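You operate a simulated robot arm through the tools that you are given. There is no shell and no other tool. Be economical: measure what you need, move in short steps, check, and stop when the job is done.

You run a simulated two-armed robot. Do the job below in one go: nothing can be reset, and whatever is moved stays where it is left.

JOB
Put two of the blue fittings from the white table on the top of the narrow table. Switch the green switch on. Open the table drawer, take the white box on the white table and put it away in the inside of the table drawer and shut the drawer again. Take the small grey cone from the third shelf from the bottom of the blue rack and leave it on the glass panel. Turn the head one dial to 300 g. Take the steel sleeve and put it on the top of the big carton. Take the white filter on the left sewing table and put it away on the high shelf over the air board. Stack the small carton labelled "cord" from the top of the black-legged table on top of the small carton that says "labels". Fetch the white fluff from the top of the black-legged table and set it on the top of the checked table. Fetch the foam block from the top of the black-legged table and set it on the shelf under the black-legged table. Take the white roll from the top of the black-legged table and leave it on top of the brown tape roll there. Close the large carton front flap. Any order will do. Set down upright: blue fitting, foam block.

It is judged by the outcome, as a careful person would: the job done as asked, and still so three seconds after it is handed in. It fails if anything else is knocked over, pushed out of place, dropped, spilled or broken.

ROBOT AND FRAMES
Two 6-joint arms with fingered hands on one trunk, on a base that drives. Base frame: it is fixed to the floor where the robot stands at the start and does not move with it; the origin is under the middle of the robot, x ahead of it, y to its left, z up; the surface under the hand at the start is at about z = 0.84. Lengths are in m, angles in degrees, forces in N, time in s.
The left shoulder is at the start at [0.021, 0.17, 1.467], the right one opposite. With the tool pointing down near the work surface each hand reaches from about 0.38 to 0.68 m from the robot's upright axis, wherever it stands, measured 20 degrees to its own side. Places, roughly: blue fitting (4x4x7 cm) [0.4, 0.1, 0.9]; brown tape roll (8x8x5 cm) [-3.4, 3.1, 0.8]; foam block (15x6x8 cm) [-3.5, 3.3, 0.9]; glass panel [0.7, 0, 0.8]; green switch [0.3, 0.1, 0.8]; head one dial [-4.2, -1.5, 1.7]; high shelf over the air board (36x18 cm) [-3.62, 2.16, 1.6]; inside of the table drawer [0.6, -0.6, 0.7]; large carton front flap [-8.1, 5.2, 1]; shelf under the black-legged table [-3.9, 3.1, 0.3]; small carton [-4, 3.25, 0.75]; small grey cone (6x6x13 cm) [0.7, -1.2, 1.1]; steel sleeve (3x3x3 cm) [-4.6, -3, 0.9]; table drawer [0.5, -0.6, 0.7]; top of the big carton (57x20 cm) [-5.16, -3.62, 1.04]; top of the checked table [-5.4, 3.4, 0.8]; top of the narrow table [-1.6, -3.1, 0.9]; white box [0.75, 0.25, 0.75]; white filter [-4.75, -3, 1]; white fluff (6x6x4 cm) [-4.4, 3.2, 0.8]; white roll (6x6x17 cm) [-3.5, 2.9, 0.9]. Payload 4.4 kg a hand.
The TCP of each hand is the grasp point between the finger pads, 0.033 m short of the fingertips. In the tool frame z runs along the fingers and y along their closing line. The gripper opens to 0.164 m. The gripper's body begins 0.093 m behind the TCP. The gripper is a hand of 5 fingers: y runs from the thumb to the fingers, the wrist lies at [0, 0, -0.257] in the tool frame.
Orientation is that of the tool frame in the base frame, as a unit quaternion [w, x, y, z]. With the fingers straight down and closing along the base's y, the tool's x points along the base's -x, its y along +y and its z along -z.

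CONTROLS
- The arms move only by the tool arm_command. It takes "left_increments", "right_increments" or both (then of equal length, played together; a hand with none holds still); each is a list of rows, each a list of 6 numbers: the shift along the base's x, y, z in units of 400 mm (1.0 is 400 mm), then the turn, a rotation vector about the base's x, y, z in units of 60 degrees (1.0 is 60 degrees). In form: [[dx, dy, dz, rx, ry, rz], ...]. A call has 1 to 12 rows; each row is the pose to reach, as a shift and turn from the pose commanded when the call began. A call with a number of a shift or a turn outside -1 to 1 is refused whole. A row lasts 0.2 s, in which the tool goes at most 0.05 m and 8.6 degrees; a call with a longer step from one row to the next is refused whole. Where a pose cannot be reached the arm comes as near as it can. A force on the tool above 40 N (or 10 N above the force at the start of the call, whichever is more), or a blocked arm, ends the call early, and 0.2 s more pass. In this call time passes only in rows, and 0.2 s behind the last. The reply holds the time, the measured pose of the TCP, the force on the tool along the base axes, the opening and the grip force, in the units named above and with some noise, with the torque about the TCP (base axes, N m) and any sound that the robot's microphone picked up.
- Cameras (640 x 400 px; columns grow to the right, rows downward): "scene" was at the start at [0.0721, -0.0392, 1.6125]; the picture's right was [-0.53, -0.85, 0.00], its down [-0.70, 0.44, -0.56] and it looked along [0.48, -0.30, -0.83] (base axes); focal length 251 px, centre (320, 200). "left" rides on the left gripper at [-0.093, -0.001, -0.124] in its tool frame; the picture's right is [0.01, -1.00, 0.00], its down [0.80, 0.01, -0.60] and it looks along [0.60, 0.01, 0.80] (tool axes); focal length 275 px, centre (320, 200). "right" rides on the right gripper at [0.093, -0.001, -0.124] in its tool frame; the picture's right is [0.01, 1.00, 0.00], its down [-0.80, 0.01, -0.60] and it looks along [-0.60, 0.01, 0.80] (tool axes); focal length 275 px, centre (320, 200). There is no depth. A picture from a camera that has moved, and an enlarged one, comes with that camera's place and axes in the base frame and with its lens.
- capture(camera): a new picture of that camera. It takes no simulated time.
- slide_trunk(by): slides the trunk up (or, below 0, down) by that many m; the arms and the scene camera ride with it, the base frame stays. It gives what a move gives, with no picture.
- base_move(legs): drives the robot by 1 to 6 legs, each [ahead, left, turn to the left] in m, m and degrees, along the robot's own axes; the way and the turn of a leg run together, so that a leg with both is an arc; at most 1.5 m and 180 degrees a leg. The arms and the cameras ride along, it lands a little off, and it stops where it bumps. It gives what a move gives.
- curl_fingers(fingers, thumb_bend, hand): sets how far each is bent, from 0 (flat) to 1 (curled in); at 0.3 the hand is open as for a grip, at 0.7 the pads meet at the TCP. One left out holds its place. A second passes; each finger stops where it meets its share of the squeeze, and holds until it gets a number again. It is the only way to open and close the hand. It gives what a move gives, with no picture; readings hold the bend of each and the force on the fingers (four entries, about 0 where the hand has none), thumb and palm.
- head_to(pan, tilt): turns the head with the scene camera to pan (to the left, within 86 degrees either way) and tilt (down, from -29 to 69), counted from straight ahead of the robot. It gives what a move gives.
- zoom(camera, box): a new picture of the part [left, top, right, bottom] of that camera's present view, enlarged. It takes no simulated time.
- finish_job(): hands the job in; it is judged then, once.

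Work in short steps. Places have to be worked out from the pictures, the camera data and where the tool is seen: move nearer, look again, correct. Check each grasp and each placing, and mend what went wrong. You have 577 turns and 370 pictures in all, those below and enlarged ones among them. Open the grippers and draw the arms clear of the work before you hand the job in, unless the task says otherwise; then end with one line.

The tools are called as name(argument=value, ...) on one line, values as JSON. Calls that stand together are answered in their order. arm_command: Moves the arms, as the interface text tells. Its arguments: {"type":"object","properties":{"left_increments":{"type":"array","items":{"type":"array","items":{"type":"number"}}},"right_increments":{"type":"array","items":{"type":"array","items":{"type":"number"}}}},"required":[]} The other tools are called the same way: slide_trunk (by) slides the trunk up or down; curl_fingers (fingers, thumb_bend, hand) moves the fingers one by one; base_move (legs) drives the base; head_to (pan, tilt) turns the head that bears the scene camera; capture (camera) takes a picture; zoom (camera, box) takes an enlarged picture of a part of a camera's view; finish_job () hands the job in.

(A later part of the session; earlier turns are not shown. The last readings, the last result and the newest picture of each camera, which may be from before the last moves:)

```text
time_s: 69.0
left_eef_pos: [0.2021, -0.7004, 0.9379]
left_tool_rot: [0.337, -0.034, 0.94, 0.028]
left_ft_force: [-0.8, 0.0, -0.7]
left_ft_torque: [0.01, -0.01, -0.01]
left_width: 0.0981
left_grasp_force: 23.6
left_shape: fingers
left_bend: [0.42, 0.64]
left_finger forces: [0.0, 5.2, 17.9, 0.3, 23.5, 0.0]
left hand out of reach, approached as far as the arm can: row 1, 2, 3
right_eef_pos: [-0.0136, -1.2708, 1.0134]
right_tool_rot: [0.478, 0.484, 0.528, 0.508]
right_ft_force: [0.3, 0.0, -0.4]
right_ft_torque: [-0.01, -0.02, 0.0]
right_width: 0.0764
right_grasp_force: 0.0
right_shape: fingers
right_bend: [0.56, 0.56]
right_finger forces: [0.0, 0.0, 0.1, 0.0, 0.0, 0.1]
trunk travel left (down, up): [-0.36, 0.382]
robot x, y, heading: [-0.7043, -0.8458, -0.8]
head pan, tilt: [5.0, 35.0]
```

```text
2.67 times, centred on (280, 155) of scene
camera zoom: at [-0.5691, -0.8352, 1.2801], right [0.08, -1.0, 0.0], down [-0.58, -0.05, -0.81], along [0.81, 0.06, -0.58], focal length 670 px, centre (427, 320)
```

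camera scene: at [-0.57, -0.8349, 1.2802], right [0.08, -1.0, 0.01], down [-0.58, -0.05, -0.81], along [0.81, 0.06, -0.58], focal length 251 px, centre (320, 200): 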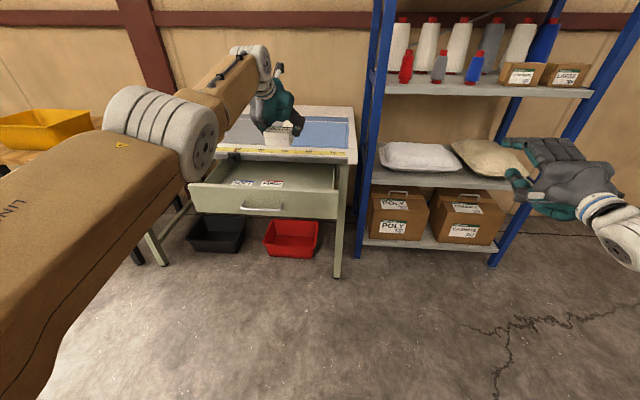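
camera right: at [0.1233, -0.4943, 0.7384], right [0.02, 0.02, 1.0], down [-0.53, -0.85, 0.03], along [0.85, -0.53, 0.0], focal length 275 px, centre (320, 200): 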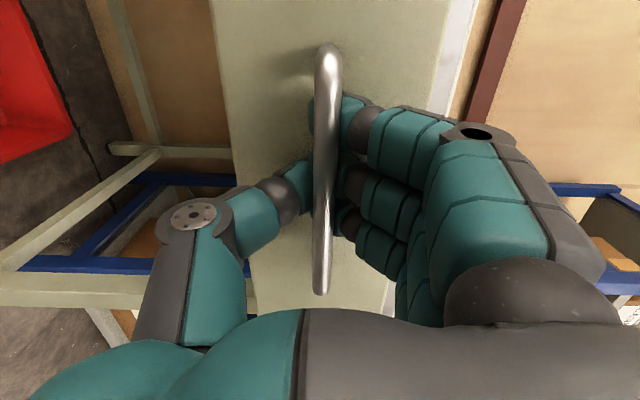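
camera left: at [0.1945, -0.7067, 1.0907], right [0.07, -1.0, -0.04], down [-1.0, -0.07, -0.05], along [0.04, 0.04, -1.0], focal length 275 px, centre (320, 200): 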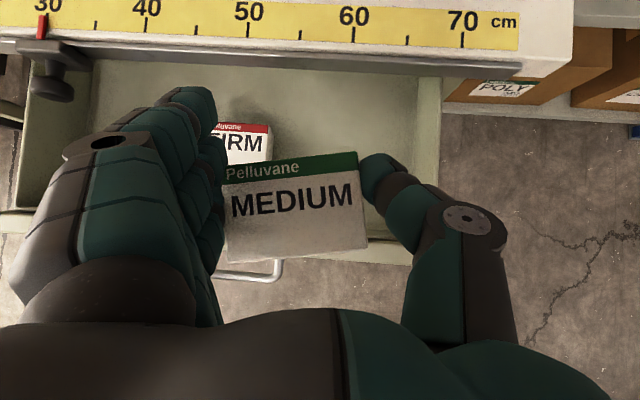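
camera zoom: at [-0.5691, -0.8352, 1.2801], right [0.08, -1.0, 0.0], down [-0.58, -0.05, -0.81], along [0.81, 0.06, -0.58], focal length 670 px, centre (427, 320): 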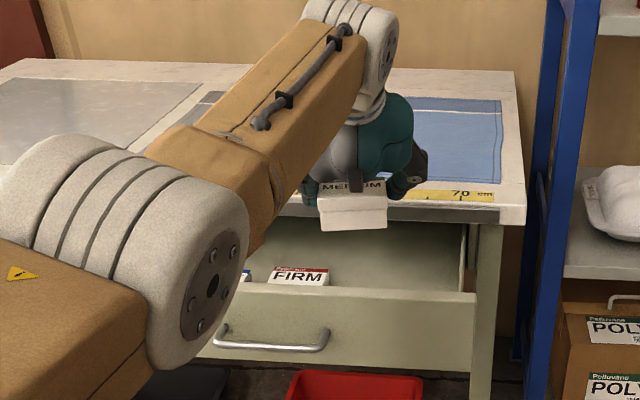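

Box centre is at about [0.196, -0.686]; I shift by base +5 cm ahead, 3 cm right, then lower.

base_move(legs=[[0.05, -0.032, 0.5]])

arm_command(left_increments=[[0, 0, -0.08, 0, 0, 0], [0, 0, -0.16, 0, 0, 0], [0, 0, -0.24, 0, 0, 0]])

capture(camera="left")

zoom(camera="scene", box=[180, 80, 380, 230])

```text
time_s: 69.9
left_eef_pos: [0.246, -0.7294, 0.9429]
left_tool_rot: [0.338, -0.036, 0.94, 0.032]
left_ft_force: [0.2, -0.4, -1.3]
left_ft_torque: [-0.02, 0.0, 0.03]
left_width: 0.0979
left_grasp_force: 23.6
left_shape: fingers
left_bend: [0.42, 0.64]
left_finger forces: [0.1, 5.3, 17.9, 0.2, 23.5, 0.0]
right_eef_pos: [0.0333, -1.304, 1.015]
right_tool_rot: [0.476, 0.482, 0.527, 0.513]
right_ft_force: [0.1, -0.1, -0.4]
right_ft_torque: [-0.01, -0.04, 0.0]
right_width: 0.0765
right_grasp_force: 0.1
right_shape: fingers
right_bend: [0.56, 0.56]
right_finger forces: [0.1, 0.0, 0.1, 0.0, 0.0, 0.1]
trunk travel left (down, up): [-0.36, 0.382]
robot x, y, heading: [-0.6587, -0.8782, -0.1]
head pan, tilt: [5.0, 35.0]
```

```text
time_s: 70.7
left_eef_pos: [0.2412, -0.7294, 0.8465]
left_tool_rot: [0.34, -0.036, 0.939, 0.033]
left_ft_force: [0.5, 0.3, 0.6]
left_ft_torque: [-0.03, 0.03, -0.04]
left_width: 0.0981
left_grasp_force: 23.3
left_shape: fingers
left_bend: [0.42, 0.64]
left_finger forces: [0.1, 5.4, 18.0, 0.2, 23.3, 0.0]
left hand out of reach, approached as far as the arm can: row 3
right_eef_pos: [0.0332, -1.3041, 1.0165]
right_tool_rot: [0.477, 0.483, 0.527, 0.512]
right_ft_force: [1.2, 0.6, -0.4]
right_ft_torque: [0.0, -0.01, -0.04]
right_width: 0.0764
right_grasp_force: 0.0
right_shape: fingers
right_bend: [0.56, 0.56]
right_finger forces: [0.0, 0.0, 0.1, 0.0, 0.0, 0.0]
trunk travel left (down, up): [-0.36, 0.382]
robot x, y, heading: [-0.6571, -0.8812, -0.2]
head pan, tilt: [5.0, 35.0]
```

```text
323 pictures are left
camera left: at [0.2334, -0.7363, 1.0013], right [0.08, -1.0, -0.04], down [-1.0, -0.08, -0.05], along [0.05, 0.05, -1.0], focal length 275 px, centre (320, 200)
```

left: 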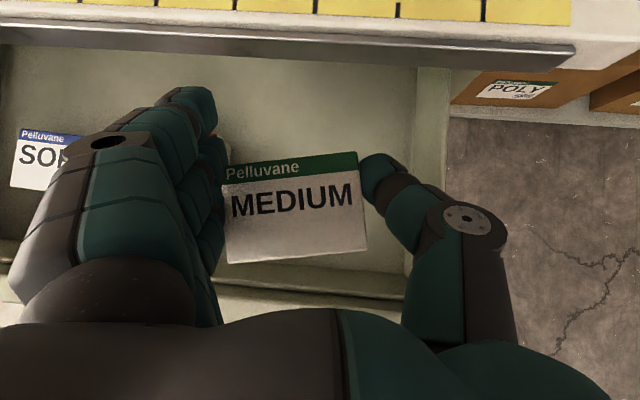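

```text
2.67 times, centred on (280, 155) of scene
camera zoom: at [-0.5276, -0.8732, 1.2811], right [0.09, -1.0, 0.0], down [-0.57, -0.05, -0.82], along [0.82, 0.07, -0.57], focal length 670 px, centre (427, 320)
```

zoom: 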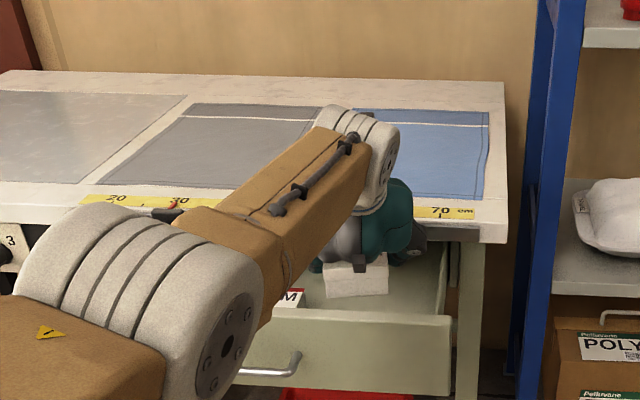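

The thumb knuckle would hit the drawer's side wall, so I tilt the hand ~20° thumb-side up before lowering.

arm_command(left_increments=[[0, 0, 0, -0.13, 0, 0], [0, 0, 0, -0.26, 0, 0], [0, 0, 0, -0.34, 0, 0], [0, 0, -0.05, -0.34, 0, 0], [0, 0, -0.1, -0.34, 0, 0]])

capture(camera="left")

zoom(camera="scene", box=[220, 120, 380, 240])

```text
time_s: 71.9
left_eef_pos: [0.24, -0.7285, 0.8055]
left_tool_rot: [0.327, -0.097, 0.93, -0.135]
left_ft_force: [0.1, -0.4, -0.1]
left_ft_torque: [-0.02, 0.04, -0.02]
left_width: 0.0981
left_grasp_force: 23.7
left_shape: fingers
left_bend: [0.42, 0.64]
left_finger forces: [0.0, 5.4, 17.9, 0.3, 23.3, 0.0]
right_eef_pos: [0.0342, -1.3035, 1.0169]
right_tool_rot: [0.477, 0.483, 0.526, 0.512]
right_ft_force: [0.2, 0.6, 0.0]
right_ft_torque: [0.03, 0.02, -0.04]
right_width: 0.0764
right_grasp_force: 0.1
right_shape: fingers
right_bend: [0.56, 0.56]
right_finger forces: [0.0, 0.0, 0.0, 0.0, 0.1, 0.0]
trunk travel left (down, up): [-0.36, 0.382]
robot x, y, heading: [-0.6581, -0.8819, -0.1]
head pan, tilt: [5.0, 35.0]
```

```text
321 pictures are left
camera left: at [0.2326, -0.6819, 0.9527], right [0.08, -0.95, 0.31], down [-1.0, -0.09, -0.02], along [0.05, -0.3, -0.95], focal length 275 px, centre (320, 200)
```

left: 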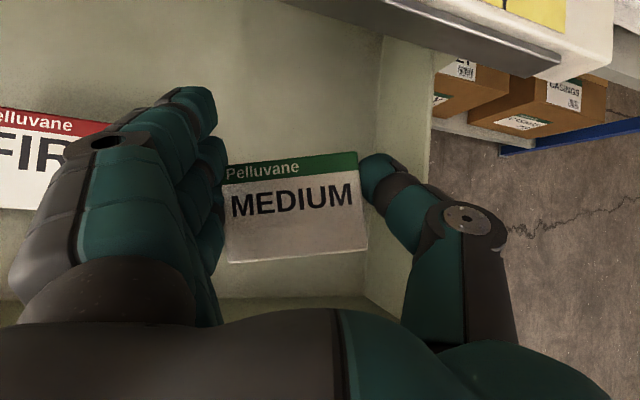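

```text
3.33 times, centred on (300, 180) of scene
camera zoom: at [-0.5278, -0.8735, 1.2811], right [0.09, -1.0, 0.0], down [-0.57, -0.05, -0.82], along [0.82, 0.07, -0.57], focal length 838 px, centre (387, 267)
```

zoom: 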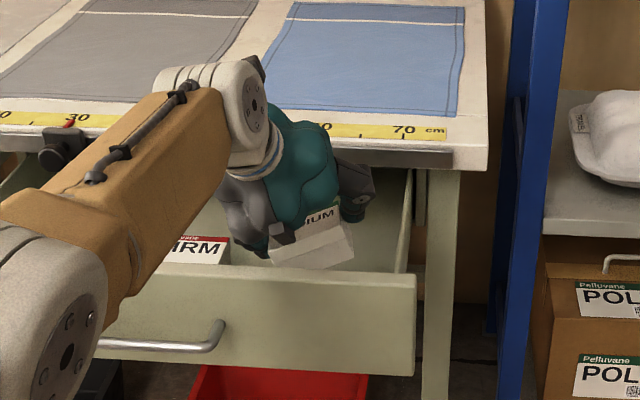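

Good clearance. I lower on slowly, watching for contact.

arm_command(left_increments=[[0, 0, -0.04, 0, 0, 0], [0, 0, -0.08, 0, 0, 0], [0, 0, -0.12, 0, 0, 0], [0, 0, -0.15, 0, 0, 0]])

capture(camera="left")

```text
time_s: 72.9
left_eef_pos: [0.2416, -0.7244, 0.779]
left_tool_rot: [0.344, -0.091, 0.925, -0.136]
left_ft_force: [2.7, -0.8, 11.6]
left_ft_torque: [0.61, 0.15, -0.1]
left_width: 0.0979
left_grasp_force: 31.5
left_shape: fingers
left_bend: [0.42, 0.64]
left_finger forces: [0.0, 6.4, 18.2, 13.2, 24.4, 0.0]
left hand out of reach, approached as far as the arm can: row 2, 3, 4
right_eef_pos: [0.0332, -1.3039, 1.0153]
right_tool_rot: [0.477, 0.483, 0.526, 0.513]
right_ft_force: [1.6, -1.0, -0.2]
right_ft_torque: [-0.01, -0.04, 0.01]
right_width: 0.0761
right_grasp_force: 0.0
right_shape: fingers
right_bend: [0.56, 0.56]
right_finger forces: [0.0, 0.0, 0.1, 0.0, 0.0, 0.0]
trunk travel left (down, up): [-0.36, 0.382]
robot x, y, heading: [-0.6563, -0.879, -0.3]
head pan, tilt: [5.0, 35.0]
stopped in row 4 (left hand): the force on the tool passed its limit at 46 N (the readings are from after the stop); the commanded pose is now the measured one
```

```text
319 pictures are left
camera left: at [0.2282, -0.6789, 0.9255], right [0.07, -0.95, 0.31], down [-0.99, -0.09, -0.06], along [0.08, -0.3, -0.95], focal length 275 px, centre (320, 200)
```

left: 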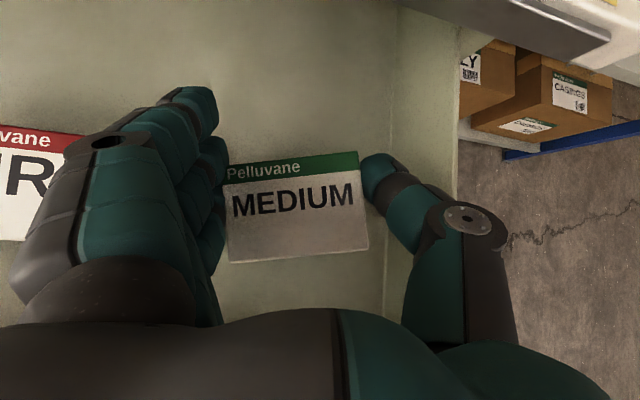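

A fingertip touches the drawer floor; the box is just above it. I release gently.

curl_fingers(hand="left", fingers=0.32, thumb_bend=0.52)

capture(camera="left")

```text
time_s: 73.9
left_eef_pos: [0.2383, -0.7265, 0.7805]
left_tool_rot: [0.344, -0.09, 0.925, -0.136]
left_ft_force: [1.6, -9.4, 24.0]
left_ft_torque: [0.9, 0.46, 0.16]
left_width: 0.1262
left_grasp_force: 11.5
left_shape: fingers
left_bend: [0.34, 0.52]
left_finger forces: [0.0, 0.1, 0.0, 23.4, 0.0, 0.0]
right_eef_pos: [0.0299, -1.3047, 1.0174]
right_tool_rot: [0.476, 0.482, 0.526, 0.513]
right_ft_force: [0.2, -0.5, 0.5]
right_ft_torque: [0.01, -0.01, -0.02]
right_width: 0.0762
right_grasp_force: 0.2
right_shape: fingers
right_bend: [0.56, 0.56]
right_finger forces: [0.0, 0.0, 0.0, 0.1, 0.0, 0.1]
trunk travel left (down, up): [-0.36, 0.382]
robot x, y, heading: [-0.6554, -0.8793, 0.1]
head pan, tilt: [5.0, 35.0]
```

```text
318 pictures are left
camera left: at [0.2256, -0.6808, 0.9272], right [0.07, -0.95, 0.31], down [-0.99, -0.09, -0.06], along [0.08, -0.3, -0.95], focal length 275 px, centre (320, 200)
```

left: 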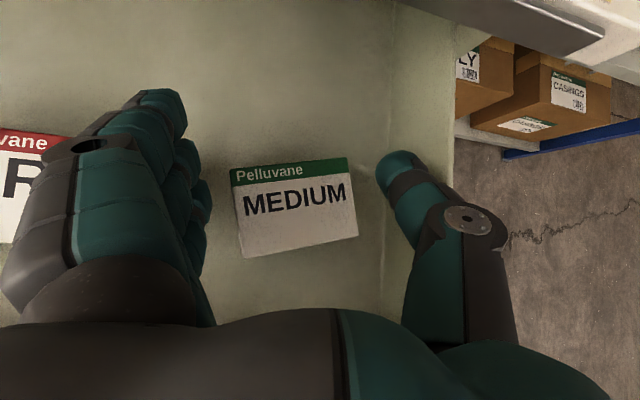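

The box is released in the drawer. I lift the hand straight up and look.

arm_command(left_increments=[[0, 0, 0.06, 0, 0, 0], [0, 0, 0.16, 0, 0, 0], [0, 0, 0.26, 0, 0, 0], [0, 0, 0.36, 0.1, 0, 0], [0, 0, 0.46, 0.2, 0, 0], [0, 0, 0.56, 0.34, 0, 0]])

capture(camera="left")

capture(camera="scene")

```text
time_s: 75.3
left_eef_pos: [0.2357, -0.7248, 0.997]
left_tool_rot: [0.35, -0.031, 0.936, 0.032]
left_ft_force: [0.3, -0.1, -0.3]
left_ft_torque: [0.0, -0.05, -0.04]
left_width: 0.1305
left_grasp_force: 0.0
left_shape: fingers
left_bend: [0.32, 0.52]
left_finger forces: [0.0, 0.1, 0.1, 0.0, 0.0, 0.0]
right_eef_pos: [0.0307, -1.3038, 1.0167]
right_tool_rot: [0.476, 0.483, 0.526, 0.513]
right_ft_force: [0.0, -0.6, 0.2]
right_ft_torque: [-0.01, 0.0, 0.01]
right_width: 0.0762
right_grasp_force: 0.2
right_shape: fingers
right_bend: [0.56, 0.56]
right_finger forces: [0.0, 0.0, 0.0, 0.1, 0.1, 0.1]
trunk travel left (down, up): [-0.36, 0.382]
robot x, y, heading: [-0.6509, -0.8805, -0.2]
head pan, tilt: [5.0, 35.0]
```

```text
317 pictures are left
camera left: at [0.2244, -0.7328, 1.1515], right [0.07, -1.0, -0.05], down [-0.99, -0.07, -0.07], along [0.07, 0.05, -1.0], focal length 275 px, centre (320, 200)
```

left: 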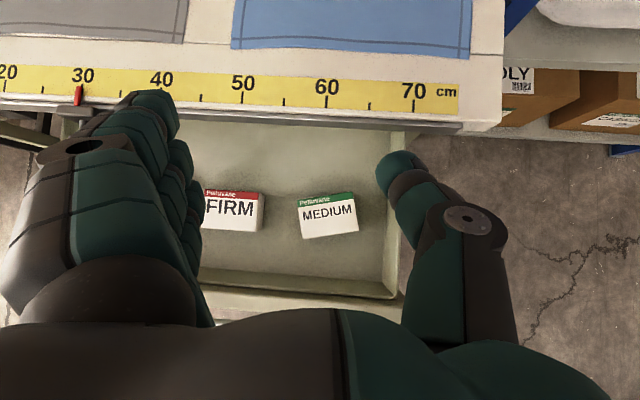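

```text
316 pictures are left
camera scene: at [-0.5295, -0.8746, 1.2815], right [0.09, -1.0, 0.0], down [-0.57, -0.05, -0.82], along [0.82, 0.07, -0.57], focal length 251 px, centre (320, 200)
```

scene: 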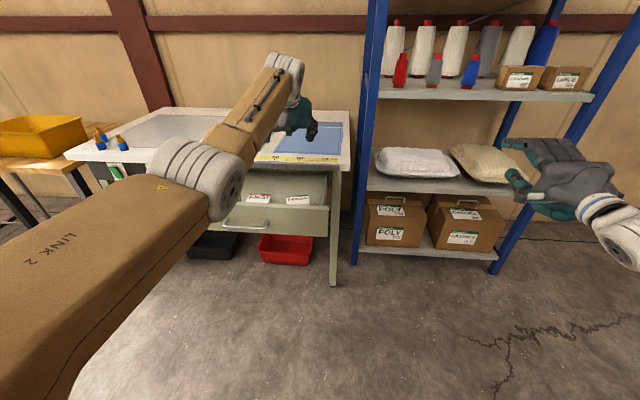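

Box is flat in the drawer. To shut it, I back off, raise the left hand, lower the right hand to handle height, and shift left in front of the drawer.

base_move(legs=[[-0.15, 0, 0]])

arm_command(right_increments=[[0.0, 0, -0.12, 0, 0, 0], [0, 0, -0.24, 0, 0, 0], [0, 0, -0.36, 0, 0, 0], [0, 0, -0.48, 0, 0, 0], [0, 0, -0.6, 0, 0, 0], [0, 0, -0.7, 0, 0, 0]], left_increments=[[0, 0, 0.1, 0, 0, 0], [0, 0, 0.2, 0, 0, 0], [0, 0, 0.25, 0, 0, 0], [0, 0, 0.25, 0, 0, 0], [0, 0, 0.25, 0, 0, 0], [0, 0, 0.25, 0, 0, 0]])

base_move(legs=[[0, 0.73, 0]])

capture(camera="right")

```text
time_s: 76.2
left_eef_pos: [0.1979, -0.7106, 0.9978]
left_tool_rot: [0.351, -0.038, 0.935, 0.033]
left_ft_force: [0.0, -0.2, 0.8]
left_ft_torque: [0.02, -0.03, 0.04]
left_width: 0.1307
left_grasp_force: 0.0
left_shape: fingers
left_bend: [0.32, 0.52]
left_finger forces: [0.0, 0.0, 0.0, 0.0, 0.1, 0.1]
right_eef_pos: [0.0039, -1.2882, 1.0195]
right_tool_rot: [0.472, 0.475, 0.53, 0.52]
right_ft_force: [0.3, 0.3, -0.4]
right_ft_torque: [0.03, -0.04, 0.05]
right_width: 0.0764
right_grasp_force: 0.0
right_shape: fingers
right_bend: [0.56, 0.56]
right_finger forces: [0.1, 0.0, 0.1, 0.0, 0.1, 0.0]
trunk travel left (down, up): [-0.36, 0.382]
robot x, y, heading: [-0.6957, -0.8808, 1.0]
head pan, tilt: [5.0, 35.0]
stopped in leg 1: the robot was blocked; the commanded pose is now the measured one
```

```text
time_s: 77.8
left_eef_pos: [0.1826, -0.6971, 1.0992]
left_tool_rot: [0.352, -0.062, 0.933, 0.042]
left_ft_force: [-0.7, 0.0, -0.5]
left_ft_torque: [-0.01, 0.0, -0.01]
left_width: 0.1304
left_grasp_force: 0.2
left_shape: fingers
left_bend: [0.32, 0.52]
left_finger forces: [0.1, 0.1, 0.1, 0.0, 0.0, 0.0]
right_eef_pos: [0.0182, -1.2784, 0.7226]
right_tool_rot: [0.449, 0.455, 0.579, 0.506]
right_ft_force: [-0.3, -0.8, 0.1]
right_ft_torque: [0.01, -0.02, -0.03]
right_width: 0.0765
right_grasp_force: 0.0
right_shape: fingers
right_bend: [0.56, 0.56]
right_finger forces: [0.1, 0.1, 0.2, 0.0, 0.0, 0.0]
right hand out of reach, approached as far as the arm can: row 5
trunk travel left (down, up): [-0.36, 0.382]
robot x, y, heading: [-0.6953, -0.9142, 4.1]
head pan, tilt: [5.0, 35.0]
stopped in row 6 (right hand): the arm was blocked; the commanded pose is now the measured one
```

```text
time_s: 81.8
left_eef_pos: [0.1292, 0.0268, 1.1038]
left_tool_rot: [0.354, -0.059, 0.933, 0.041]
left_ft_force: [0.2, -0.1, -0.3]
left_ft_torque: [-0.02, 0.0, 0.01]
left_width: 0.1309
left_grasp_force: 0.0
left_shape: fingers
left_bend: [0.32, 0.52]
left_finger forces: [0.0, 0.0, 0.0, 0.0, 0.1, 0.0]
right_eef_pos: [-0.0364, -0.5524, 0.7251]
right_tool_rot: [0.453, 0.456, 0.576, 0.505]
right_ft_force: [0.1, -0.3, -0.9]
right_ft_torque: [-0.02, 0.02, 0.01]
right_width: 0.0768
right_grasp_force: 0.1
right_shape: fingers
right_bend: [0.56, 0.56]
right_finger forces: [0.0, 0.0, 0.1, 0.0, 0.0, 0.1]
trunk travel left (down, up): [-0.36, 0.382]
robot x, y, heading: [-0.7489, -0.1808, 3.5]
head pan, tilt: [5.0, 35.0]
```

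```text
315 pictures are left
camera right: at [-0.1743, -0.4839, 0.7285], right [0.07, 0.09, 0.99], down [-0.45, -0.89, 0.11], along [0.89, -0.45, -0.02], focal length 275 px, centre (320, 200)
```

right: 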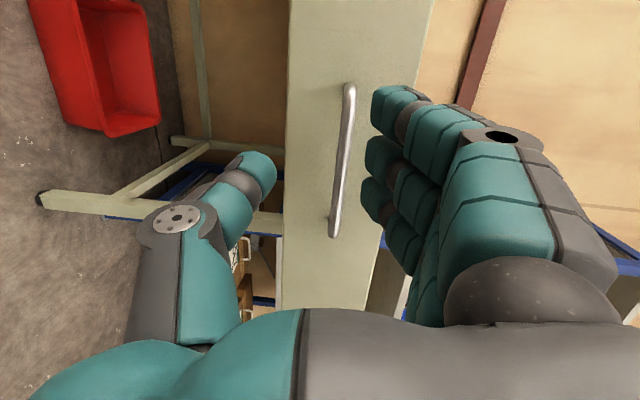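

The robot was blocked moving back at y≈-0.88; I look to the right side to see what's there.

head_to(pan=-86, tilt=30)

capture(camera="scene")

```text
time_s: 83.5
left_eef_pos: [0.1303, 0.0282, 1.1039]
left_tool_rot: [0.354, -0.059, 0.932, 0.042]
left_ft_force: [0.5, -0.4, 0.4]
left_ft_torque: [0.03, 0.04, 0.03]
left_width: 0.1308
left_grasp_force: 0.1
left_shape: fingers
left_bend: [0.32, 0.52]
left_finger forces: [0.0, 0.0, 0.1, 0.0, 0.0, 0.1]
right_eef_pos: [-0.0386, -0.5537, 0.7246]
right_tool_rot: [0.453, 0.457, 0.575, 0.505]
right_ft_force: [0.2, 0.4, 0.6]
right_ft_torque: [0.03, 0.0, 0.01]
right_width: 0.0764
right_grasp_force: 0.1
right_shape: fingers
right_bend: [0.56, 0.56]
right_finger forces: [0.1, 0.0, 0.0, 0.0, 0.0, 0.0]
trunk travel left (down, up): [-0.36, 0.382]
robot x, y, heading: [-0.7445, -0.1831, 3.7]
head pan, tilt: [-85.9, 30.0]
```

```text
314 pictures are left
camera scene: at [-0.6953, -0.2715, 1.2892], right [-0.99, -0.13, 0.0], down [-0.07, 0.5, -0.87], along [0.11, -0.86, -0.5], focal length 251 px, centre (320, 200)
```

scene: 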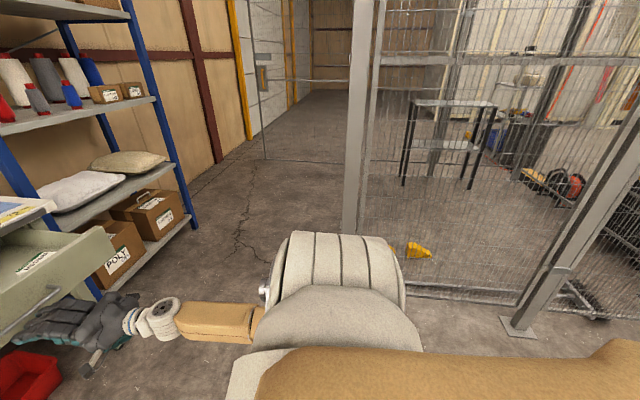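

A mesh fence at y≈-1.4 limited me there. I straighten the heading, adjust height, and face the handle.

base_move(legs=[[0, 0.02, -3.7]])

slide_trunk(by=0.013)

base_move(legs=[[0.1, 0, 0]])

capture(camera="right")

```text
time_s: 84.3
left_eef_pos: [0.1407, -0.0087, 1.1051]
left_tool_rot: [0.355, -0.029, 0.934, 0.03]
left_ft_force: [0.8, 0.0, -0.1]
left_ft_torque: [0.01, -0.01, 0.01]
left_width: 0.1304
left_grasp_force: 0.0
left_shape: fingers
left_bend: [0.32, 0.52]
left_finger forces: [0.1, 0.0, 0.0, 0.0, 0.0, 0.0]
right_eef_pos: [-0.0631, -0.5775, 0.7259]
right_tool_rot: [0.469, 0.475, 0.56, 0.49]
right_ft_force: [-0.2, -0.2, -0.7]
right_ft_torque: [-0.04, 0.02, -0.02]
right_width: 0.0767
right_grasp_force: 0.1
right_shape: fingers
right_bend: [0.56, 0.56]
right_finger forces: [0.1, 0.0, 0.0, 0.0, 0.0, 0.0]
trunk travel left (down, up): [-0.36, 0.382]
robot x, y, heading: [-0.745, -0.1615, -0.2]
head pan, tilt: [-85.9, 30.0]
```

```text
time_s: 84.9
left_eef_pos: [0.1389, -0.0092, 1.1198]
left_tool_rot: [0.356, -0.029, 0.934, 0.03]
left_ft_force: [-0.4, 1.1, -0.5]
left_ft_torque: [0.0, 0.02, -0.01]
left_width: 0.1305
left_grasp_force: 0.1
left_shape: fingers
left_bend: [0.32, 0.52]
left_finger forces: [0.1, 0.0, 0.0, 0.1, 0.0, 0.0]
right_eef_pos: [-0.0634, -0.579, 0.7382]
right_tool_rot: [0.469, 0.474, 0.561, 0.49]
right_ft_force: [-0.1, -0.3, -0.2]
right_ft_torque: [0.03, -0.03, 0.03]
right_width: 0.0768
right_grasp_force: 0.0
right_shape: fingers
right_bend: [0.56, 0.56]
right_finger forces: [0.0, 0.0, 0.0, 0.0, 0.0, 0.0]
trunk travel left (down, up): [-0.373, 0.369]
robot x, y, heading: [-0.7491, -0.1599, -0.3]
head pan, tilt: [-85.9, 30.0]
```

```text
time_s: 86.1
left_eef_pos: [0.2407, -0.0095, 1.1175]
left_tool_rot: [0.355, -0.03, 0.934, 0.03]
left_ft_force: [0.9, 0.6, -0.6]
left_ft_torque: [0.02, -0.02, 0.0]
left_width: 0.1305
left_grasp_force: 0.2
left_shape: fingers
left_bend: [0.32, 0.52]
left_finger forces: [0.1, 0.0, 0.0, 0.1, 0.0, 0.0]
right_eef_pos: [0.038, -0.5774, 0.7374]
right_tool_rot: [0.469, 0.475, 0.561, 0.49]
right_ft_force: [0.3, -0.6, -0.6]
right_ft_torque: [0.01, -0.04, 0.0]
right_width: 0.0766
right_grasp_force: 0.0
right_shape: fingers
right_bend: [0.56, 0.56]
right_finger forces: [0.0, 0.1, 0.0, 0.0, 0.0, 0.0]
trunk travel left (down, up): [-0.373, 0.369]
robot x, y, heading: [-0.6462, -0.1634, -0.2]
head pan, tilt: [-85.9, 30.0]
```

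```text
313 pictures are left
camera right: at [-0.0939, -0.5003, 0.7406], right [0.07, 0.08, 0.99], down [-0.51, -0.86, 0.11], along [0.86, -0.51, -0.02], focal length 275 px, centre (320, 200)
```

right: 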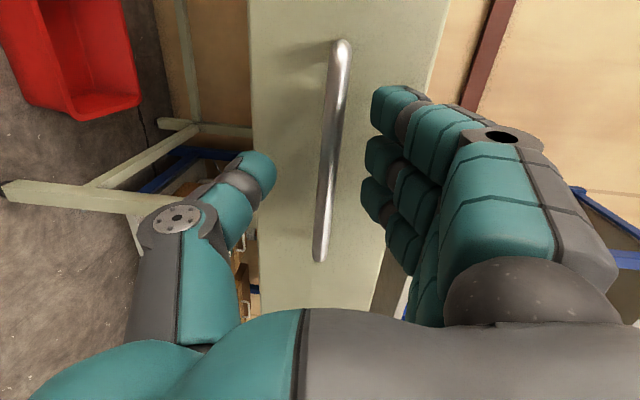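

Aligned. I push the drawer in with the base, watching for the stop.

base_move(legs=[[0.29, 0, 0]])

base_move(legs=[[0.03, 0, 0]])

head_to(pan=-30, tilt=45)

capture(camera="scene")

```text
time_s: 88.1
left_eef_pos: [0.5352, -0.0112, 1.1178]
left_tool_rot: [0.355, -0.028, 0.934, 0.029]
left_ft_force: [0.9, 0.1, -0.1]
left_ft_torque: [-0.03, 0.03, 0.02]
left_width: 0.1306
left_grasp_force: 0.2
left_shape: fingers
left_bend: [0.32, 0.52]
left_finger forces: [0.0, 0.0, 0.0, 0.1, 0.0, 0.0]
right_eef_pos: [0.3319, -0.5804, 0.739]
right_tool_rot: [0.469, 0.475, 0.56, 0.489]
right_ft_force: [0.3, -0.6, -0.1]
right_ft_torque: [0.0, -0.04, -0.01]
right_width: 0.0765
right_grasp_force: 0.0
right_shape: fingers
right_bend: [0.56, 0.56]
right_finger forces: [0.0, 0.0, 0.0, 0.0, 0.1, 0.1]
trunk travel left (down, up): [-0.373, 0.369]
robot x, y, heading: [-0.3518, -0.1667, -0.1]
head pan, tilt: [-85.9, 30.0]
```

```text
time_s: 89.0
left_eef_pos: [0.5587, -0.0136, 1.1177]
left_tool_rot: [0.356, -0.028, 0.934, 0.03]
left_ft_force: [-1.2, -0.3, -0.1]
left_ft_torque: [0.0, 0.03, -0.02]
left_width: 0.1306
left_grasp_force: 0.0
left_shape: fingers
left_bend: [0.32, 0.52]
left_finger forces: [0.0, 0.0, 0.1, 0.0, 0.1, 0.1]
right_eef_pos: [0.3512, -0.5811, 0.7348]
right_tool_rot: [0.469, 0.474, 0.563, 0.488]
right_ft_force: [-5.6, 0.1, 1.2]
right_ft_torque: [-0.11, -0.27, -0.19]
right_width: 0.0772
right_grasp_force: 2.2
right_shape: fingers
right_bend: [0.56, 0.56]
right_finger forces: [0.1, 0.1, 0.0, 5.3, 0.0, 0.1]
trunk travel left (down, up): [-0.373, 0.369]
robot x, y, heading: [-0.3297, -0.1651, -0.4]
head pan, tilt: [-85.9, 30.0]
stopped in leg 1: the force on the tool passed its limit at 96 N (the readings are from after the stop); the commanded pose is now the measured one
```

```text
time_s: 90.3
left_eef_pos: [0.5593, -0.0123, 1.1185]
left_tool_rot: [0.356, -0.028, 0.934, 0.029]
left_ft_force: [-0.3, -0.9, -0.3]
left_ft_torque: [-0.05, -0.03, 0.0]
left_width: 0.1309
left_grasp_force: 0.0
left_shape: fingers
left_bend: [0.32, 0.52]
left_finger forces: [0.0, 0.0, 0.1, 0.0, 0.1, 0.0]
right_eef_pos: [0.3506, -0.5814, 0.7339]
right_tool_rot: [0.469, 0.476, 0.562, 0.488]
right_ft_force: [-8.4, 1.0, 2.5]
right_ft_torque: [-0.18, -0.47, -0.22]
right_width: 0.0769
right_grasp_force: 3.5
right_shape: fingers
right_bend: [0.56, 0.56]
right_finger forces: [0.0, 0.0, 0.0, 7.6, 0.0, 0.0]
trunk travel left (down, up): [-0.373, 0.369]
robot x, y, heading: [-0.3272, -0.1637, -0.5]
head pan, tilt: [-30.0, 45.0]
```

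```text
312 pictures are left
camera scene: at [-0.2215, -0.2068, 1.2798], right [-0.51, -0.86, 0.0], down [-0.61, 0.36, -0.71], along [0.61, -0.36, -0.71], focal length 251 px, centre (320, 200)
```

scene: 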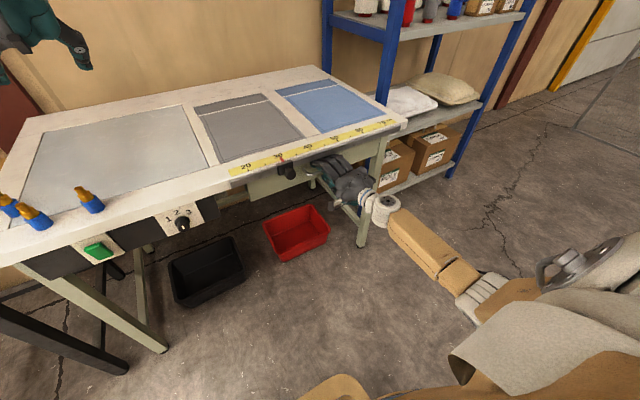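

The drawer seems fully closed. I back off and inspect the drawer and the switch.

base_move(legs=[[-0.25, 0, 0]])

zoom(camera="scene", box=[220, 100, 420, 225])

head_to(pan=10, tilt=40)

capture(camera="scene")

```text
time_s: 92.1
left_eef_pos: [0.3093, -0.0104, 1.1184]
left_tool_rot: [0.356, -0.028, 0.934, 0.03]
left_ft_force: [-0.5, -0.3, -0.4]
left_ft_torque: [0.01, 0.0, -0.01]
left_width: 0.1309
left_grasp_force: 0.0
left_shape: fingers
left_bend: [0.32, 0.52]
left_finger forces: [0.0, 0.0, 0.0, 0.0, 0.0, 0.1]
right_eef_pos: [0.1015, -0.5796, 0.7368]
right_tool_rot: [0.469, 0.475, 0.562, 0.488]
right_ft_force: [0.0, 0.3, -0.2]
right_ft_torque: [0.0, 0.02, -0.03]
right_width: 0.0771
right_grasp_force: 0.0
right_shape: fingers
right_bend: [0.56, 0.56]
right_finger forces: [0.1, 0.0, 0.0, 0.1, 0.0, 0.0]
trunk travel left (down, up): [-0.373, 0.369]
robot x, y, heading: [-0.5783, -0.1596, -0.4]
head pan, tilt: [-30.0, 45.0]
```

```text
3.20 times, centred on (320, 162) of scene
camera zoom: at [-0.4714, -0.2053, 1.2798], right [-0.51, -0.86, 0.0], down [-0.61, 0.36, -0.71], along [0.61, -0.36, -0.71], focal length 805 px, centre (320, 320)
```

zoom: 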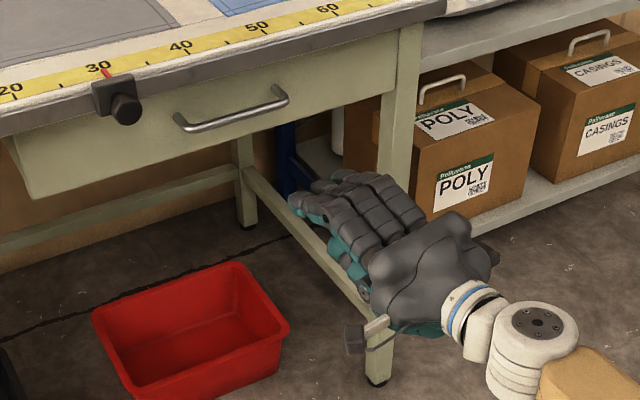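

```text
time_s: 93.2
left_eef_pos: [0.31, -0.0108, 1.1179]
left_tool_rot: [0.356, -0.027, 0.934, 0.029]
left_ft_force: [-0.5, -0.7, 0.4]
left_ft_torque: [-0.02, 0.02, 0.04]
left_width: 0.1305
left_grasp_force: 0.1
left_shape: fingers
left_bend: [0.32, 0.52]
left_finger forces: [0.0, 0.0, 0.0, 0.1, 0.0, 0.0]
right_eef_pos: [0.102, -0.5793, 0.736]
right_tool_rot: [0.468, 0.475, 0.563, 0.488]
right_ft_force: [0.4, 0.1, 0.0]
right_ft_torque: [0.02, -0.02, -0.02]
right_width: 0.0769
right_grasp_force: 0.2
right_shape: fingers
right_bend: [0.56, 0.56]
right_finger forces: [0.1, 0.0, 0.0, 0.0, 0.0, 0.0]
trunk travel left (down, up): [-0.373, 0.369]
robot x, y, heading: [-0.5787, -0.1639, -0.2]
head pan, tilt: [10.0, 40.0]
```

```text
310 pictures are left
camera scene: at [-0.4567, -0.15, 1.2869], right [0.17, -0.99, 0.0], down [-0.63, -0.11, -0.77], along [0.76, 0.13, -0.64], focal length 251 px, centre (320, 200)
```

scene: 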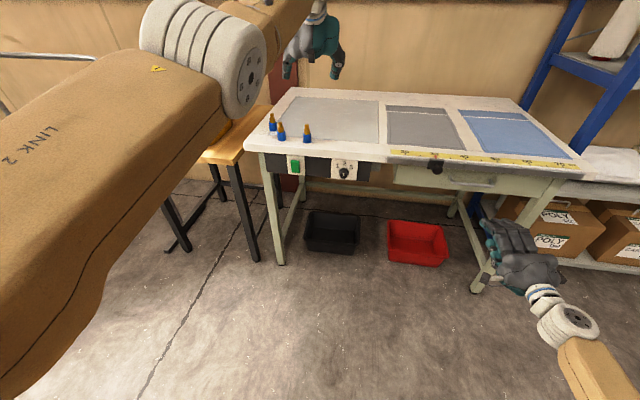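

Drawer closed. Now zoom on the switch.

zoom(camera="scene", box=[270, 145, 326, 180])

```text
11.43 times, centred on (298, 162) of scene
camera zoom: at [-0.4567, -0.15, 1.2869], right [0.17, -0.99, 0.0], down [-0.63, -0.11, -0.77], along [0.76, 0.13, -0.64], focal length 2874 px, centre (571, 629)
```

zoom: 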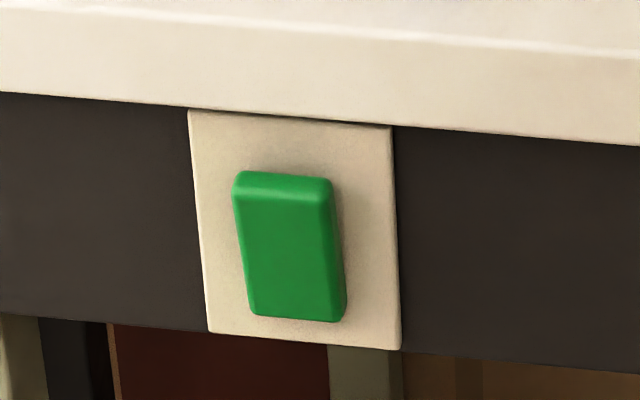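

The button may be a rocker. I move so the left camera looks straight down on it to see its tilt.

base_move(legs=[[-0.06, 0.09, 0]])

capture(camera="left")

```text
time_s: 94.3
left_eef_pos: [0.2495, 0.0822, 1.1181]
left_tool_rot: [0.356, -0.029, 0.934, 0.029]
left_ft_force: [-1.5, 1.6, 0.6]
left_ft_torque: [-0.03, -0.03, -0.05]
left_width: 0.1306
left_grasp_force: 0.0
left_shape: fingers
left_bend: [0.32, 0.52]
left_finger forces: [0.0, 0.0, 0.0, 0.0, 0.1, 0.1]
right_eef_pos: [0.0425, -0.4889, 0.7357]
right_tool_rot: [0.469, 0.474, 0.563, 0.488]
right_ft_force: [-1.0, 0.4, 1.1]
right_ft_torque: [0.01, 0.05, -0.02]
right_width: 0.0768
right_grasp_force: 0.0
right_shape: fingers
right_bend: [0.56, 0.56]
right_finger forces: [0.1, 0.0, 0.0, 0.0, 0.0, 0.0]
trunk travel left (down, up): [-0.373, 0.369]
robot x, y, heading: [-0.6344, -0.0746, -0.5]
head pan, tilt: [10.0, 40.0]
```

```text
308 pictures are left
camera left: at [0.2361, 0.0741, 1.2719], right [0.07, -1.0, -0.04], down [-0.99, -0.06, -0.09], along [0.08, 0.05, -1.0], focal length 275 px, centre (320, 200)
```

left: 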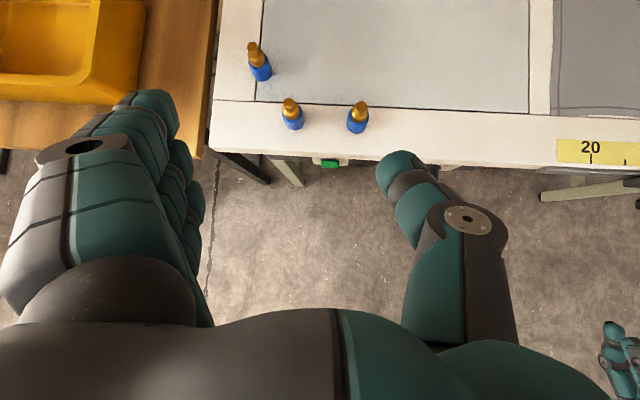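

zoom(camera="left", box=[308, 150, 348, 175])

```text
16.00 times, centred on (328, 162) of left
camera zoom: at [0.2361, 0.0741, 1.2719], right [0.07, -1.0, -0.04], down [-0.99, -0.06, -0.09], along [0.08, 0.05, -1.0], focal length 4404 px, centre (192, 800)
```

zoom: 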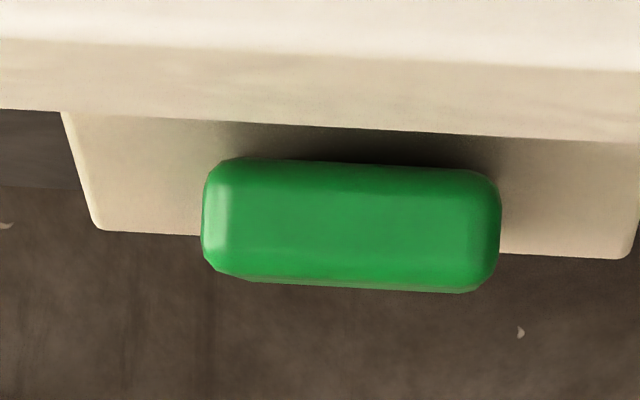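

From above it looks like a rocker with the bottom in. I replicate the very first viewpoint (base at origin, trunk up) to compare with the picture before the press.

slide_trunk(by=0.36)

base_move(legs=[[0.634, 0.075, 0.6]])

head_to(pan=15, tilt=50)

zoom(camera="scene", box=[260, 240, 420, 340])

```text
time_s: 97.8
left_eef_pos: [0.2302, 0.0812, 1.5334]
left_tool_rot: [0.386, -0.03, 0.922, 0.029]
left_ft_force: [-0.1, 0.2, -0.4]
left_ft_torque: [0.03, 0.0, -0.01]
left_width: 0.1306
left_grasp_force: 0.0
left_shape: fingers
left_bend: [0.32, 0.52]
left_finger forces: [0.0, 0.0, 0.1, 0.1, 0.1, 0.1]
right_eef_pos: [0.0431, -0.4899, 1.0941]
right_tool_rot: [0.469, 0.475, 0.563, 0.487]
right_ft_force: [-0.1, -0.5, 1.1]
right_ft_torque: [-0.01, -0.02, 0.0]
right_width: 0.0769
right_grasp_force: 0.0
right_shape: fingers
right_bend: [0.56, 0.56]
right_finger forces: [0.0, 0.0, 0.0, 0.1, 0.0, 0.0]
trunk travel left (down, up): [-0.733, 0.009]
robot x, y, heading: [-0.6401, -0.0705, -0.4]
head pan, tilt: [10.0, 40.0]
```

```text
time_s: 101.4
left_eef_pos: [0.8607, 0.1691, 1.5353]
left_tool_rot: [0.386, -0.036, 0.921, 0.031]
left_ft_force: [-0.8, -0.4, -1.9]
left_ft_torque: [0.0, -0.01, 0.03]
left_width: 0.1304
left_grasp_force: 0.1
left_shape: fingers
left_bend: [0.32, 0.52]
left_finger forces: [0.0, 0.0, 0.0, 0.0, 0.1, 0.0]
right_eef_pos: [0.6801, -0.4044, 1.0945]
right_tool_rot: [0.465, 0.472, 0.566, 0.491]
right_ft_force: [0.1, -0.2, 0.3]
right_ft_torque: [-0.03, 0.02, -0.01]
right_width: 0.0766
right_grasp_force: 0.0
right_shape: fingers
right_bend: [0.56, 0.56]
right_finger forces: [0.1, 0.1, 0.0, 0.0, 0.1, 0.0]
trunk travel left (down, up): [-0.733, 0.009]
robot x, y, heading: [-0.0068, 0.0008, 0.4]
head pan, tilt: [10.0, 40.0]
```

```text
time_s: 102.1
left_eef_pos: [0.8597, 0.1696, 1.535]
left_tool_rot: [0.386, -0.037, 0.921, 0.031]
left_ft_force: [0.5, 0.3, -0.4]
left_ft_torque: [0.0, -0.01, 0.01]
left_width: 0.1304
left_grasp_force: 0.0
left_shape: fingers
left_bend: [0.32, 0.52]
left_finger forces: [0.0, 0.0, 0.0, 0.0, 0.1, 0.0]
right_eef_pos: [0.68, -0.4035, 1.0955]
right_tool_rot: [0.465, 0.471, 0.567, 0.491]
right_ft_force: [1.1, 0.8, 0.1]
right_ft_torque: [0.01, -0.02, -0.05]
right_width: 0.0767
right_grasp_force: 0.1
right_shape: fingers
right_bend: [0.56, 0.56]
right_finger forces: [0.0, 0.1, 0.1, 0.1, 0.1, 0.1]
trunk travel left (down, up): [-0.733, 0.009]
robot x, y, heading: [-0.0075, 0.0063, 0.3]
head pan, tilt: [15.0, 50.0]
```

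```text
4.00 times, centred on (340, 290) of scene
camera zoom: at [0.0803, 0.0231, 1.6338], right [0.27, -0.96, 0.0], down [-0.74, -0.2, -0.64], along [0.62, 0.17, -0.77], focal length 1006 px, centre (240, -160)
```

zoom: 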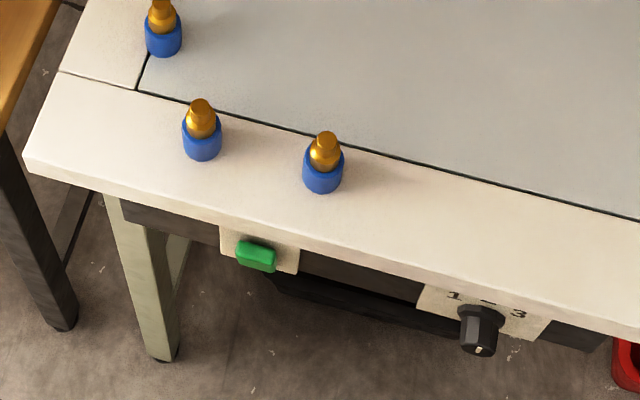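

The view looks the same as before the press, and two clicks were heard (likely toggled on and back off). It is a rocker with its top out; I'll press only the top with flat fingers of the right hand. First reposition.

base_move(legs=[[-0.55, 0, 0], [0, 0.46, 0]])

slide_trunk(by=-0.34)

curl_fingers(hand="right", fingers=0.0, thumb_bend=0.3)

capture(camera="right")

capture(camera="scene")

```text
time_s: 107.6
left_eef_pos: [0.3069, 0.6344, 1.5342]
left_tool_rot: [0.386, -0.04, 0.921, 0.032]
left_ft_force: [0.6, 0.4, 0.7]
left_ft_torque: [-0.03, 0.0, 0.0]
left_width: 0.1305
left_grasp_force: 0.0
left_shape: fingers
left_bend: [0.32, 0.52]
left_finger forces: [0.0, 0.0, 0.1, 0.1, 0.1, 0.0]
right_eef_pos: [0.1301, 0.0602, 1.0944]
right_tool_rot: [0.464, 0.469, 0.568, 0.492]
right_ft_force: [-1.2, -0.3, -0.5]
right_ft_torque: [-0.02, -0.05, -0.01]
right_width: 0.0767
right_grasp_force: 0.1
right_shape: fingers
right_bend: [0.56, 0.56]
right_finger forces: [0.0, 0.0, 0.0, 0.0, 0.0, 0.1]
trunk travel left (down, up): [-0.733, 0.009]
robot x, y, heading: [-0.5567, 0.4641, 0.9]
head pan, tilt: [15.0, 50.0]
```

```text
time_s: 111.0
left_eef_pos: [0.3062, 0.6342, 1.1944]
left_tool_rot: [0.387, -0.04, 0.921, 0.032]
left_ft_force: [1.3, 0.0, -0.2]
left_ft_torque: [0.0, 0.03, -0.03]
left_width: 0.1304
left_grasp_force: 0.1
left_shape: fingers
left_bend: [0.32, 0.52]
left_finger forces: [0.0, 0.0, 0.0, 0.0, 0.1, 0.0]
right_eef_pos: [0.1308, 0.0604, 0.7552]
right_tool_rot: [0.463, 0.469, 0.568, 0.493]
right_ft_force: [0.3, -0.5, -0.4]
right_ft_torque: [0.01, 0.01, 0.0]
right_width: 0.0768
right_grasp_force: 0.0
right_shape: fingers
right_bend: [0.56, 0.56]
right_finger forces: [0.0, 0.1, 0.1, 0.0, 0.1, 0.1]
trunk travel left (down, up): [-0.393, 0.349]
robot x, y, heading: [-0.5585, 0.4593, 0.9]
head pan, tilt: [15.0, 50.0]
```

```text
time_s: 112.0
left_eef_pos: [0.3043, 0.6348, 1.194]
left_tool_rot: [0.386, -0.039, 0.921, 0.033]
left_ft_force: [0.1, 0.3, 0.0]
left_ft_torque: [0.0, 0.01, -0.01]
left_width: 0.1311
left_grasp_force: 0.0
left_shape: fingers
left_bend: [0.32, 0.52]
left_finger forces: [0.0, 0.0, 0.0, 0.0, 0.0, 0.0]
right_eef_pos: [0.1305, 0.061, 0.7541]
right_tool_rot: [0.464, 0.469, 0.568, 0.492]
right_ft_force: [-0.1, 0.3, 0.3]
right_ft_torque: [0.01, -0.03, 0.03]
right_width: 0.2154
right_grasp_force: 0.1
right_shape: fingers
right_bend: [0.0, 0.3]
right_finger forces: [0.1, 0.0, 0.0, 0.0, 0.0, 0.1]
trunk travel left (down, up): [-0.393, 0.349]
robot x, y, heading: [-0.5573, 0.4615, 0.9]
head pan, tilt: [15.0, 50.0]
```

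```text
305 pictures are left
camera right: at [-0.0039, 0.1349, 0.7582], right [0.07, 0.09, 0.99], down [-0.49, -0.87, 0.11], along [0.87, -0.49, -0.02], focal length 275 px, centre (320, 200)
```

right: 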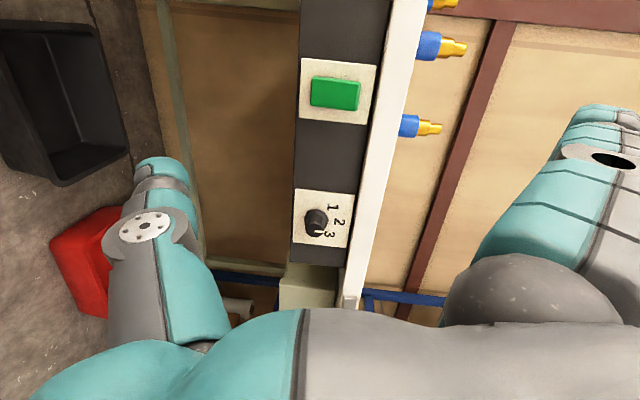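

```text
304 pictures are left
camera scene: at [-0.451, 0.4831, 1.2929], right [0.27, -0.96, 0.0], down [-0.74, -0.21, -0.64], along [0.62, 0.18, -0.77], focal length 251 px, centre (320, 200)
```

scene: 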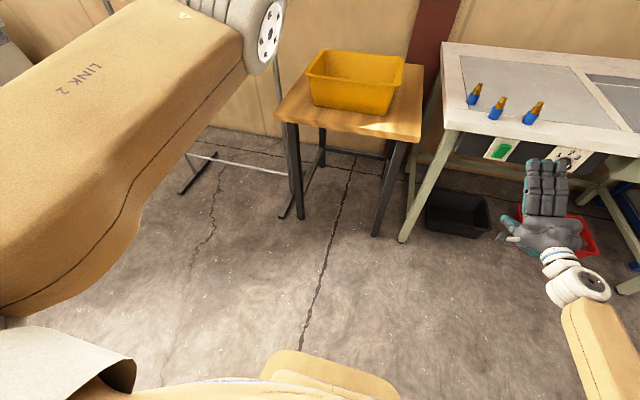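

I zoom on the button with this near-level side view.

zoom(camera="right", box=[290, 50, 390, 130])

```text
5.00 times, centred on (340, 90) of right
camera zoom: at [-0.0039, 0.1349, 0.7582], right [0.07, 0.09, 0.99], down [-0.49, -0.87, 0.11], along [0.87, -0.49, -0.02], focal length 1376 px, centre (220, 750)
```

zoom: 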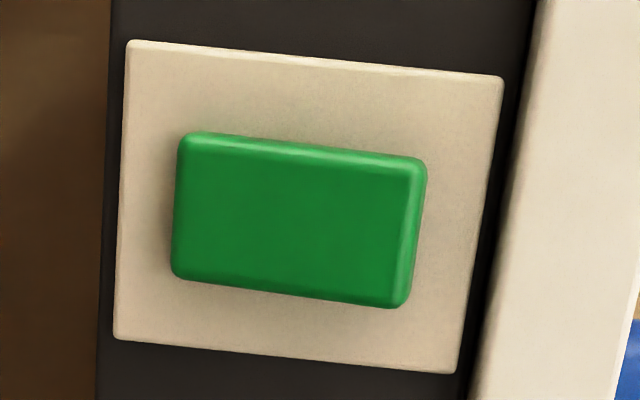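

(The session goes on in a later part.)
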